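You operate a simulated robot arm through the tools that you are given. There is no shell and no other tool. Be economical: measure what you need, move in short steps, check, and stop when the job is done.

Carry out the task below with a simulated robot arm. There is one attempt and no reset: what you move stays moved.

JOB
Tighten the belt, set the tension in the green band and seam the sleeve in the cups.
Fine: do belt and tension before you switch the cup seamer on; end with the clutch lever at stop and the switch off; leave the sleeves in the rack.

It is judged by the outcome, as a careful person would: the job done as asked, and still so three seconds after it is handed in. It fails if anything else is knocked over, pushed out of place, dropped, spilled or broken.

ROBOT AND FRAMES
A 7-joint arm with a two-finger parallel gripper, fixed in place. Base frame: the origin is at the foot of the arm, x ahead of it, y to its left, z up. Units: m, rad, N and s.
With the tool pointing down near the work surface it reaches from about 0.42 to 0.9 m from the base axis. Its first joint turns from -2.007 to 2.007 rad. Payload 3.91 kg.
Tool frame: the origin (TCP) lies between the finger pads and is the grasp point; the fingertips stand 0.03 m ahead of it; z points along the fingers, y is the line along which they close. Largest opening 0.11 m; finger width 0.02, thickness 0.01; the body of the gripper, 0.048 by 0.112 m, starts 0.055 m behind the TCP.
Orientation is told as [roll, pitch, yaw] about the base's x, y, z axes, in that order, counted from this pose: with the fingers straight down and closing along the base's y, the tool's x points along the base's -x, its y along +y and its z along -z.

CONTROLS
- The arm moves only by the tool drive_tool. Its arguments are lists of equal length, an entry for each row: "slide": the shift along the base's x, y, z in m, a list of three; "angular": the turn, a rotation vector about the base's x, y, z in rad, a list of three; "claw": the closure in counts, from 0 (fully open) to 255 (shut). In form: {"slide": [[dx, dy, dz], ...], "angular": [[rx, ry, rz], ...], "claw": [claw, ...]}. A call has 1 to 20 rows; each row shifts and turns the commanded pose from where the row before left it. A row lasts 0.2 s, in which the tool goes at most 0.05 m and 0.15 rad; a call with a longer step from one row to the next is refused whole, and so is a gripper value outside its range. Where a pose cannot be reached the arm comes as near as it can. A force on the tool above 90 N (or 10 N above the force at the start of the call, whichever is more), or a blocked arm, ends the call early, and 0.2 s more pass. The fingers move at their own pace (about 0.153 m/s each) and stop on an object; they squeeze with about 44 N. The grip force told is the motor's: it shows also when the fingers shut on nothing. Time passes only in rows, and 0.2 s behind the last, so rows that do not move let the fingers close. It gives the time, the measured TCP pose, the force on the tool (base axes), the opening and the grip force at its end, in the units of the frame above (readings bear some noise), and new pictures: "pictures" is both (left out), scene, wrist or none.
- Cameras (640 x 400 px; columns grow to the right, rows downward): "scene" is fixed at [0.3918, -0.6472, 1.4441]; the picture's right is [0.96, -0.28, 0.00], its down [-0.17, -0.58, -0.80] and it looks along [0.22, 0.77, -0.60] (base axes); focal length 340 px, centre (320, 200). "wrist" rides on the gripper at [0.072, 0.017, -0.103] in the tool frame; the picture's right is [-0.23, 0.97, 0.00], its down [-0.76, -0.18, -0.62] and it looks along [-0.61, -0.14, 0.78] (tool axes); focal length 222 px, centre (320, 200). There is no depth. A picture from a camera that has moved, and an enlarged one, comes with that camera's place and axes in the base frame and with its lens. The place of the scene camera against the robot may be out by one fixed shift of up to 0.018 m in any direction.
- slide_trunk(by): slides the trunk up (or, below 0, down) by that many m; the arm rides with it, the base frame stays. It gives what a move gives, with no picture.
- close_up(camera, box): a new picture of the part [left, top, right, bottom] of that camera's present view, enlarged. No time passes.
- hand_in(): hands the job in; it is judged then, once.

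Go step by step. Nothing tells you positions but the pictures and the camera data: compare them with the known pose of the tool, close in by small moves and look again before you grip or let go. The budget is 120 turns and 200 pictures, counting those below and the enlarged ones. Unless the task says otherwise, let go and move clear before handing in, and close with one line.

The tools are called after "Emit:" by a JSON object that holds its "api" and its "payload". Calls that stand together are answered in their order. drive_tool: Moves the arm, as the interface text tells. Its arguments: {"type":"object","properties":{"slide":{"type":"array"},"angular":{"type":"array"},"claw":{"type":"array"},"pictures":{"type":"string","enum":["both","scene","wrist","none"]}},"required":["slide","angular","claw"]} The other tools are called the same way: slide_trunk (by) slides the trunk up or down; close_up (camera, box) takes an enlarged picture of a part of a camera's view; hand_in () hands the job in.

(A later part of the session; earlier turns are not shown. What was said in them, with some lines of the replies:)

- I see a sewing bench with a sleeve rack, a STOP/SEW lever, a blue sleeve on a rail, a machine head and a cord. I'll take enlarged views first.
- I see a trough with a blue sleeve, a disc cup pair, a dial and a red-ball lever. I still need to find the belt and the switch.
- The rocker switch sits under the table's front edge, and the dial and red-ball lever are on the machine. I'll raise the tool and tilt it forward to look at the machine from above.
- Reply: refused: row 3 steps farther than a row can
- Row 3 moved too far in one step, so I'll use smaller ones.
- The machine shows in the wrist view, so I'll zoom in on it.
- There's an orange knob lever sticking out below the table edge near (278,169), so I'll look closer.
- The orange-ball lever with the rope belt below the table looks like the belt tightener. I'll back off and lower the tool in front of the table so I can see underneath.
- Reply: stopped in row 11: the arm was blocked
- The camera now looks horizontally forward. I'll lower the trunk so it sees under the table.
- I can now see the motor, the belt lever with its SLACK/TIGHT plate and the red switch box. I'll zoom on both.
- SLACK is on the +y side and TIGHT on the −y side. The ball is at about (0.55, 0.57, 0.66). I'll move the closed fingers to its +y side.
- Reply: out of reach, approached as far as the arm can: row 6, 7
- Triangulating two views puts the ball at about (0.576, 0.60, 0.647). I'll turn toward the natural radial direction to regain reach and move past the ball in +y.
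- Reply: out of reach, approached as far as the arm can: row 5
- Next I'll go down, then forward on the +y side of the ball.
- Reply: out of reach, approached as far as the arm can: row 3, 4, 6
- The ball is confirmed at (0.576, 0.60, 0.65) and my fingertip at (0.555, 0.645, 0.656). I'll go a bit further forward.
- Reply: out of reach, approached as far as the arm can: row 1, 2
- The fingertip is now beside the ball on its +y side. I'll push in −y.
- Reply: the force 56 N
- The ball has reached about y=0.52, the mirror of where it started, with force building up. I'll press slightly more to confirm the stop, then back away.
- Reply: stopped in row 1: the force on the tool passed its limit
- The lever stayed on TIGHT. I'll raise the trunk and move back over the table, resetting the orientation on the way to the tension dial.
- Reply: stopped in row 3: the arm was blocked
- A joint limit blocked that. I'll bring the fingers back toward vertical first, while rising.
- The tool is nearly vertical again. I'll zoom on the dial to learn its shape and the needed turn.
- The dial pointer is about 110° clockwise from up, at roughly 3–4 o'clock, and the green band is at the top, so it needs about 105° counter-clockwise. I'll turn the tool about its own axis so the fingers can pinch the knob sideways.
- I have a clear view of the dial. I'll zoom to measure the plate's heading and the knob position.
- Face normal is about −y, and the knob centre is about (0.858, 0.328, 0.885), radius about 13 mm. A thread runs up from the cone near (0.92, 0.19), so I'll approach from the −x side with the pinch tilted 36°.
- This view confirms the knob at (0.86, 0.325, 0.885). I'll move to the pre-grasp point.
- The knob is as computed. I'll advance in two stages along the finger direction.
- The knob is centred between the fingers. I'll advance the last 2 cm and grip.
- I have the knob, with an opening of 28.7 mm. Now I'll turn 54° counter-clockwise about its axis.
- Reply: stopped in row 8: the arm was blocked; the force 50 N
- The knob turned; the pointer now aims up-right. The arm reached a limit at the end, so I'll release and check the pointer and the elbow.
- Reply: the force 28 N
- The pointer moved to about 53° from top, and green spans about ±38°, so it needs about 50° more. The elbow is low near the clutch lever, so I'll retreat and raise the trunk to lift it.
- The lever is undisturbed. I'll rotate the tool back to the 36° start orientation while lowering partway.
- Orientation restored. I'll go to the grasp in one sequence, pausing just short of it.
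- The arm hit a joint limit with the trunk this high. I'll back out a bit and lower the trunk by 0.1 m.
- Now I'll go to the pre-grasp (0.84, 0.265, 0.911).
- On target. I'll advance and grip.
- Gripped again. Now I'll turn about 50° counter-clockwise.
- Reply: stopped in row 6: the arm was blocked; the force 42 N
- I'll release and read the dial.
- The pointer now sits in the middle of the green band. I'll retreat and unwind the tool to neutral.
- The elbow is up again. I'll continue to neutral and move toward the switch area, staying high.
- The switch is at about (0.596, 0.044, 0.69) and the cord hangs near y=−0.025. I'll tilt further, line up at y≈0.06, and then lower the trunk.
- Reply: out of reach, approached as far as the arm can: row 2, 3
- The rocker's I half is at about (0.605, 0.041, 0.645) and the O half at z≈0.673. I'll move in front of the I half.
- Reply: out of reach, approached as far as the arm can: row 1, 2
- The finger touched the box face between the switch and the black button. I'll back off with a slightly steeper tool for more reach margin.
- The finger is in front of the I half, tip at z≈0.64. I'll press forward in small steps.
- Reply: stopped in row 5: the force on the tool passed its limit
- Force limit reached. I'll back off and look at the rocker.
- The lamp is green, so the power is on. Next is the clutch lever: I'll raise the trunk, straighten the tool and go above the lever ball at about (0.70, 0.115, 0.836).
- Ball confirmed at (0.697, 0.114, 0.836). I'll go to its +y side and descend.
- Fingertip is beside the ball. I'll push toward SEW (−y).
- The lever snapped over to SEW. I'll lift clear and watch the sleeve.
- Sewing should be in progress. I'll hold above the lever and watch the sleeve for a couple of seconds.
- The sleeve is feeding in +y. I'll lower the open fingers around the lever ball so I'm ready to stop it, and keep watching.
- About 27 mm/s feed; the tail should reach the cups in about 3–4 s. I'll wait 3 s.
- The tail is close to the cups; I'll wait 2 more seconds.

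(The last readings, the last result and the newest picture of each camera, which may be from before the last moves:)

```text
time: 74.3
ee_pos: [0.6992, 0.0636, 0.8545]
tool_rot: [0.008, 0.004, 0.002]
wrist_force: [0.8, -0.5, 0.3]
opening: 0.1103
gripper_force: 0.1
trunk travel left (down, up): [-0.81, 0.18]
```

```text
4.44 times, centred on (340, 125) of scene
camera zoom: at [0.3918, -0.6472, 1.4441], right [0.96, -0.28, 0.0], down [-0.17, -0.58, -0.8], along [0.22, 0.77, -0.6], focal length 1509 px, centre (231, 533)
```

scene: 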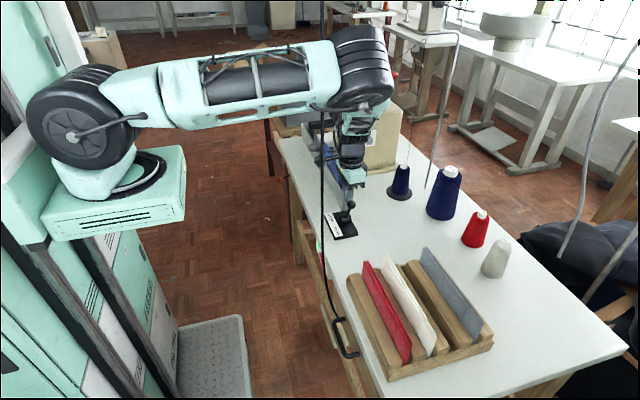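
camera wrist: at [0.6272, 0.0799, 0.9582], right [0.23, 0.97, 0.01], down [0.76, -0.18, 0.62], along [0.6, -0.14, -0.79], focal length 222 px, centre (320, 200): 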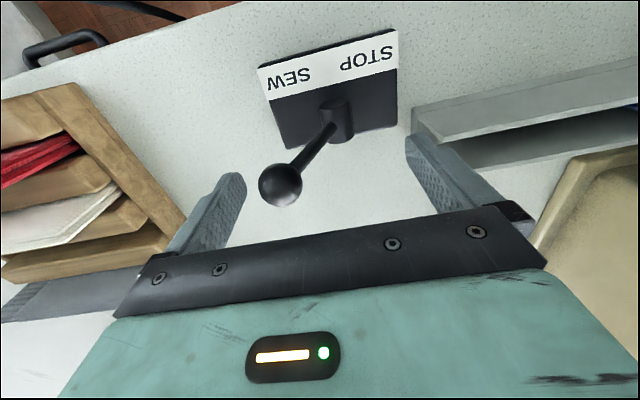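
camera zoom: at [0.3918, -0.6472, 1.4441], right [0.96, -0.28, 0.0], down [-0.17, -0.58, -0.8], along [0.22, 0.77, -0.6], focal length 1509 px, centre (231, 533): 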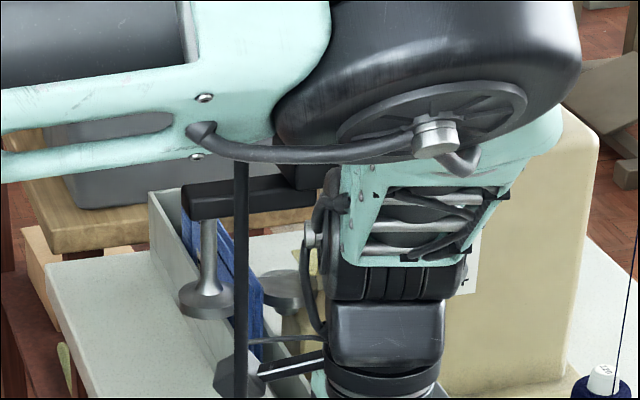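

The tail is now at the discs; another 1.6 s.

Emit:
{"api": "drive_tool", "payload": {"slide": [[0, 0, 0], [0, 0, 0], [0, 0, 0], [0, 0, 0], [0, 0, 0], [0, 0, 0], [0, 0, 0]], "angular": [[0, 0, 0], [0, 0, 0], [0, 0, 0], [0, 0, 0], [0, 0, 0], [0, 0, 0], [0, 0, 0]], "claw": [0, 0, 0, 0, 0, 0, 0], "pictures": "none"}}

Emit:
{"api": "close_up", "payload": {"camera": "scene", "box": [300, 100, 364, 164]}}

```text
time: 75.9
ee_pos: [0.6986, 0.063, 0.8545]
tool_rot: [0.006, 0.003, 0.001]
wrist_force: [-0.3, -0.1, -0.5]
opening: 0.1099
gripper_force: 0.1
trunk travel left (down, up): [-0.81, 0.18]
```

```text
6.25 times, centred on (332, 132) of scene
camera zoom: at [0.3918, -0.6472, 1.4441], right [0.96, -0.28, 0.0], down [-0.17, -0.58, -0.8], along [0.22, 0.77, -0.6], focal length 2122 px, centre (245, 625)
```

zoom: 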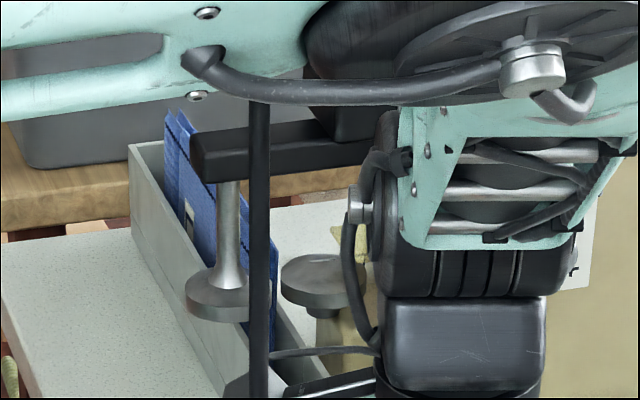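

The tail is just about through the gap between the discs; one more short wait.

Emit:
{"api": "drive_tool", "payload": {"slide": [[0, 0, 0], [0, 0, 0], [0, 0, 0], [0, 0, 0], [0, 0, 0]], "angular": [[0, 0, 0], [0, 0, 0], [0, 0, 0], [0, 0, 0], [0, 0, 0]], "claw": [0, 0, 0, 0, 0], "pictures": "none"}}

Emit:
{"api": "close_up", "payload": {"camera": "scene", "box": [300, 100, 364, 164]}}

```text
time: 77.1
ee_pos: [0.6982, 0.0627, 0.8542]
tool_rot: [0.008, 0.005, 0.002]
wrist_force: [0.0, -0.3, 0.1]
opening: 0.1099
gripper_force: 0.0
trunk travel left (down, up): [-0.81, 0.18]
```

```text
6.25 times, centred on (332, 132) of scene
camera zoom: at [0.3918, -0.6472, 1.4441], right [0.96, -0.28, 0.0], down [-0.17, -0.58, -0.8], along [0.22, 0.77, -0.6], focal length 2122 px, centre (245, 625)
```

zoom: 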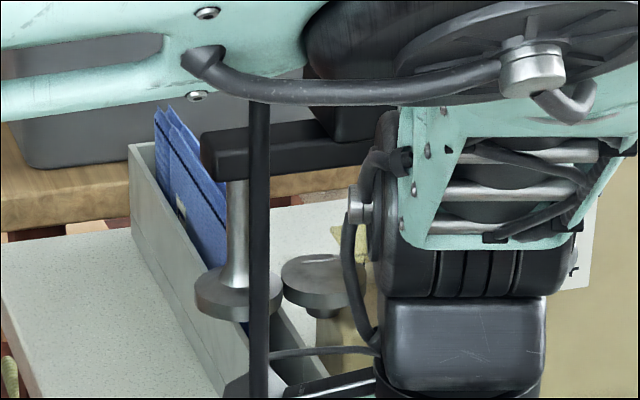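

The cups have closed together behind the sleeve, so the seam is complete. Now I'll grip the ball and pull the lever to STOP (+y).

Emit:
{"api": "drive_tool", "payload": {"slide": [[0, -0.02, 0], [0, 0, 0], [0, 0.015, 0.002], [0, 0.015, 0.002], [0, 0.015, 0], [0, 0.015, 0], [0, 0.01, 0]], "angular": [[0, 0, 0], [0, 0, 0], [0, 0, 0], [0, 0, 0], [0, 0, 0], [0, 0, 0], [0, 0, 0]], "claw": [120, 150, 150, 150, 150, 150, 150], "pictures": "both"}}

```text
time: 78.7
ee_pos: [0.6964, 0.1113, 0.8583]
tool_rot: [0.007, 0.005, 0.002]
wrist_force: [0.9, 0.4, -0.5]
opening: 0.0455
gripper_force: 0.0
trunk travel left (down, up): [-0.81, 0.18]
camera wrist: at [0.6261, 0.1283, 0.9621], right [0.23, 0.97, 0.01], down [0.76, -0.18, 0.62], along [0.6, -0.14, -0.79], focal length 222 px, centre (320, 200)
```

scene: 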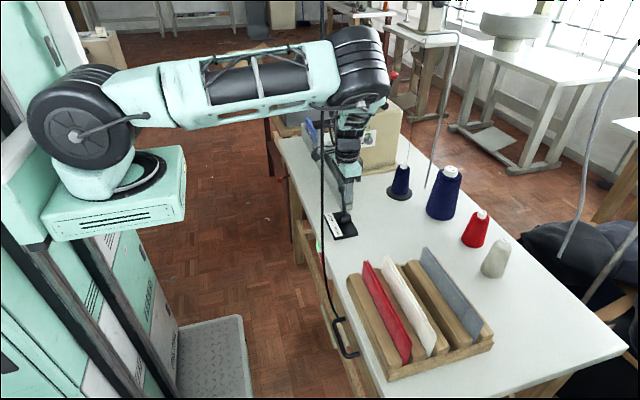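
wrist: 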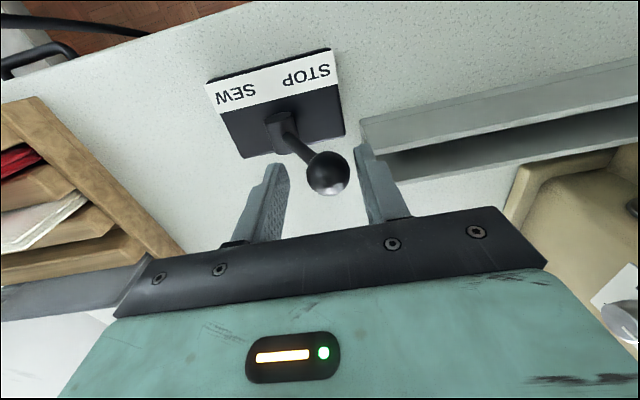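

The lever is at STOP. I'll lift off and go back to the switch to press O.

Emit:
{"api": "drive_tool", "payload": {"slide": [[0, 0, 0.04], [0, 0, 0.04], [0, 0, 0.04], [-0.02, 0, 0.03], [-0.03, 0, 0.02], [-0.03, 0, 0], [-0.035, 0, 0], [-0.035, 0, 0], [-0.02, 0, 0]], "angular": [[0, 0, 0], [0, 0, 0], [0, 0, 0], [0, 0, 0], [0, 0, 0], [0, -0.11, 0], [0, -0.11, 0], [0, -0.11, 0], [0, -0.12, 0]], "claw": [130, 130, 130, 255, 255, 255, 255, 255, 255], "pictures": "scene"}}

Emit:
{"api": "close_up", "payload": {"camera": "scene", "box": [280, 90, 400, 240]}}

```text
time: 80.7
ee_pos: [0.5279, 0.1099, 1.028]
tool_rot: [0.005, -0.446, 0.004]
wrist_force: [0.5, -0.5, 0.5]
opening: 0.0
gripper_force: 37.9
trunk travel left (down, up): [-0.81, 0.18]
```

scene: 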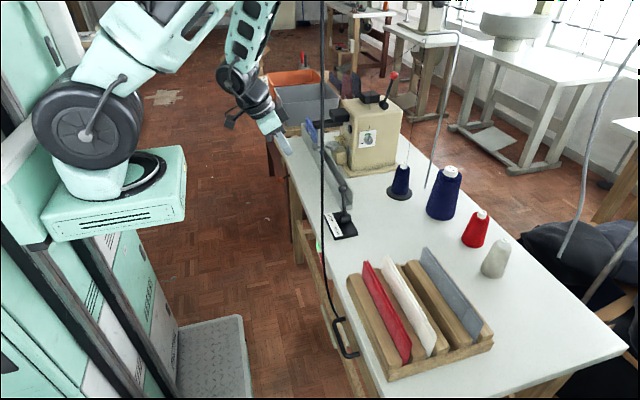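

```text
2.67 times, centred on (340, 165) of scene
camera zoom: at [0.3918, -0.6472, 1.4441], right [0.96, -0.28, 0.0], down [-0.17, -0.58, -0.8], along [0.22, 0.77, -0.6], focal length 905 px, centre (267, 293)
```

zoom: 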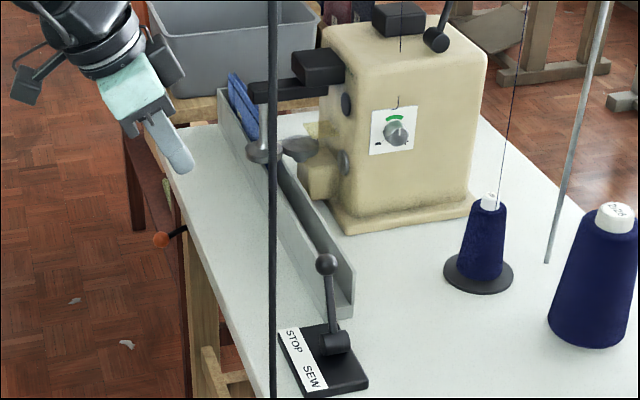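

The sleeve rests at the far end of the trough and the lever is on STOP. I'll lower the trunk to the switch.

Emit:
{"api": "slide_trunk", "payload": {"by": -0.33}}

Emit:
{"api": "drive_tool", "payload": {"slide": [[0.015, -0.015, 0], [0.015, -0.02, 0], [0, -0.02, 0], [0, -0.012, 0], [0, 0, 0]], "angular": [[0, -0.12, 0], [0, -0.12, 0], [0, 0, 0], [0, 0, 0], [0, 0, 0]], "claw": [255, 255, 255, 255, 255], "pictures": "wrist"}}

```text
time: 83.9
ee_pos: [0.5268, 0.1101, 0.6978]
tool_rot: [0.006, -0.446, 0.001]
wrist_force: [0.2, -0.4, 0.3]
opening: 0.0
gripper_force: 37.3
trunk travel left (down, up): [-0.48, 0.51]
```

```text
time: 85.1
ee_pos: [0.5662, 0.054, 0.6963]
tool_rot: [0.003, -0.682, 0.002]
wrist_force: [-0.1, -0.8, 0.7]
opening: 0.0
gripper_force: 37.5
out of reach, approached as far as the arm can: row 3, 4
trunk travel left (down, up): [-0.48, 0.51]
camera wrist: at [0.4467, 0.0702, 0.73], right [0.17, 0.97, 0.15], down [0.2, -0.18, 0.96], along [0.97, -0.14, -0.22], focal length 222 px, centre (320, 200)
```

wrist: 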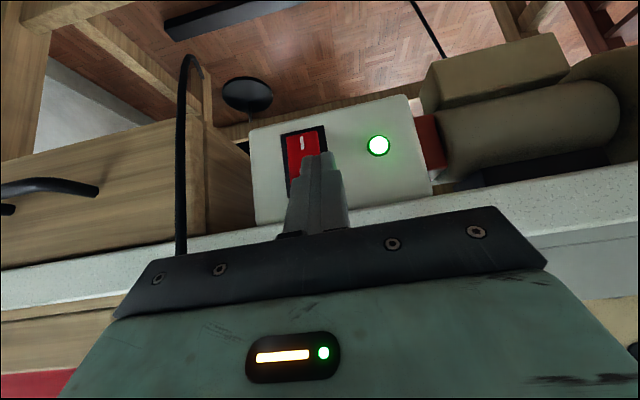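

The tip is in front of the O half (z≈0.68). I'll shift to y≈0.042 and press.

Emit:
{"api": "drive_tool", "payload": {"slide": [[0.004, -0.012, 0.001], [0.008, 0, 0.002], [0.006, 0, 0], [0.006, 0, 0], [0.006, 0, 0]], "angular": [[0, 0, 0], [0, 0, 0], [0, 0, 0], [0, 0, 0], [0, 0, 0]], "claw": [255, 255, 255, 255, 255], "pictures": "wrist"}}

```text
time: 86.0
ee_pos: [0.5792, 0.0437, 0.6943]
tool_rot: [0.003, -0.655, 0.022]
wrist_force: [-37.3, -4.0, 24.6]
opening: 0.0
gripper_force: 37.7
out of reach, approached as far as the arm can: row 1
trunk travel left (down, up): [-0.48, 0.51]
stopped in row 4: the force on the tool passed its limit (the readings are from after the stop); the commanded pose is now the measured one
camera wrist: at [0.459, 0.0588, 0.7321], right [0.16, 0.98, 0.14], down [0.23, -0.17, 0.96], along [0.96, -0.12, -0.25], focal length 222 px, centre (320, 200)
```

wrist: 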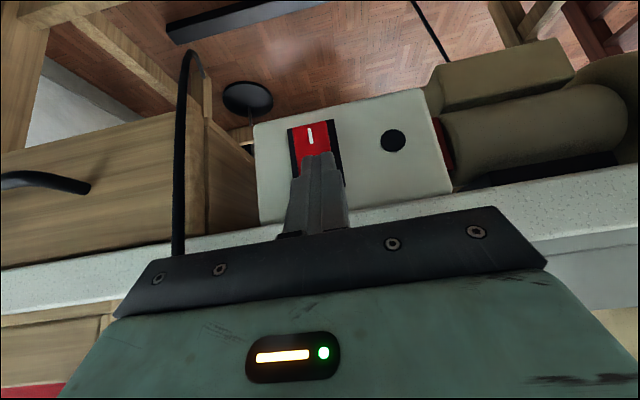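

The lamp is out, so the switch is off. I'll back away clear and verify everything.

Emit:
{"api": "drive_tool", "payload": {"slide": [[-0.012, 0.003, -0.002], [-0.005, 0.03, 0], [-0.01, 0.03, 0], [-0.015, 0.02, 0], [-0.01, 0.02, 0]], "angular": [[0, 0, 0], [0, 0, 0], [0, 0.1, 0], [0, 0.1, 0], [0, 0, 0]], "claw": [255, 255, 255, 255, 255], "pictures": "both"}}

Emit:
{"api": "close_up", "payload": {"camera": "scene", "box": [352, 124, 384, 156]}}

Emit:
{"api": "close_up", "payload": {"camera": "scene", "box": [270, 150, 390, 270]}}

```text
time: 87.2
ee_pos: [0.5308, 0.147, 0.6931]
tool_rot: [0.006, -0.46, 0.01]
wrist_force: [-0.1, 0.1, -0.2]
opening: 0.0
gripper_force: 37.9
trunk travel left (down, up): [-0.48, 0.51]
camera wrist: at [0.4209, 0.1626, 0.7533], right [0.19, 0.98, 0.11], down [0.41, -0.18, 0.9], along [0.89, -0.13, -0.43], focal length 222 px, centre (320, 200)
```

scene: 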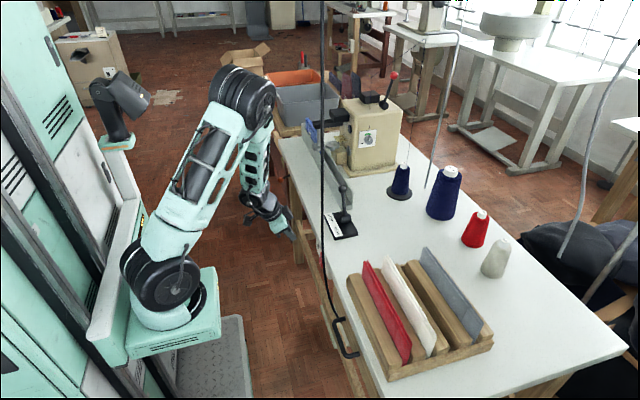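
wrist: 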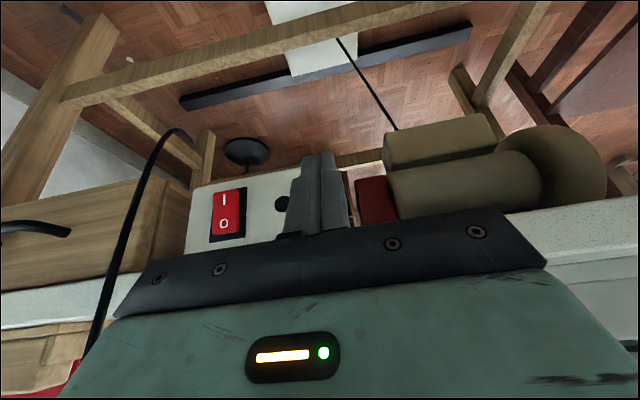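

```text
12.50 times, centred on (368, 140) of scene
camera zoom: at [0.3918, -0.6472, 1.4441], right [0.96, -0.28, 0.0], down [-0.17, -0.58, -0.8], along [0.22, 0.77, -0.6], focal length 4244 px, centre (-280, 950)
```

zoom: 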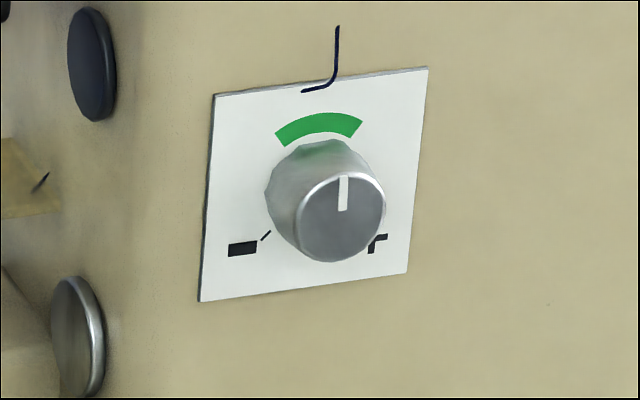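

```text
3.33 times, centred on (330, 210) of scene
camera zoom: at [0.3918, -0.6472, 1.4441], right [0.96, -0.28, 0.0], down [-0.17, -0.58, -0.8], along [0.22, 0.77, -0.6], focal length 1132 px, centre (287, 167)
```

zoom: 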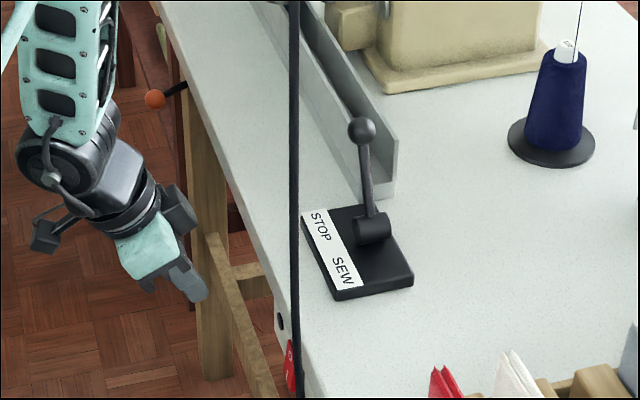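

The dial is in green, the lever is at STOP, the switch is off and the belt lever is on TIGHT. One last look at the seamed sleeve.

Emit:
{"api": "close_up", "payload": {"camera": "scene", "box": [296, 105, 360, 165]}}

```text
6.67 times, centred on (328, 135) of scene
camera zoom: at [0.3918, -0.6472, 1.4441], right [0.96, -0.28, 0.0], down [-0.17, -0.58, -0.8], along [0.22, 0.77, -0.6], focal length 2263 px, centre (267, 633)
```

zoom: 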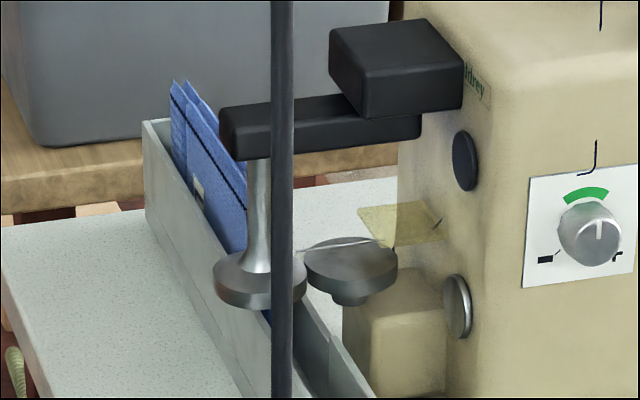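

The sleeve has passed through the cups with a seam line along it and sits in the trough. I'm handing in.

Emit:
{"api": "hand_in", "payload": {}}

```text
The job is handed in.
```

The job is done and handed in: the belt lever is on TIGHT, the tension pointer is mid-green, and the sleeve has been run through the cups and seamed. The clutch lever is at STOP, the switch is off, and I left the sleeves in the rack.
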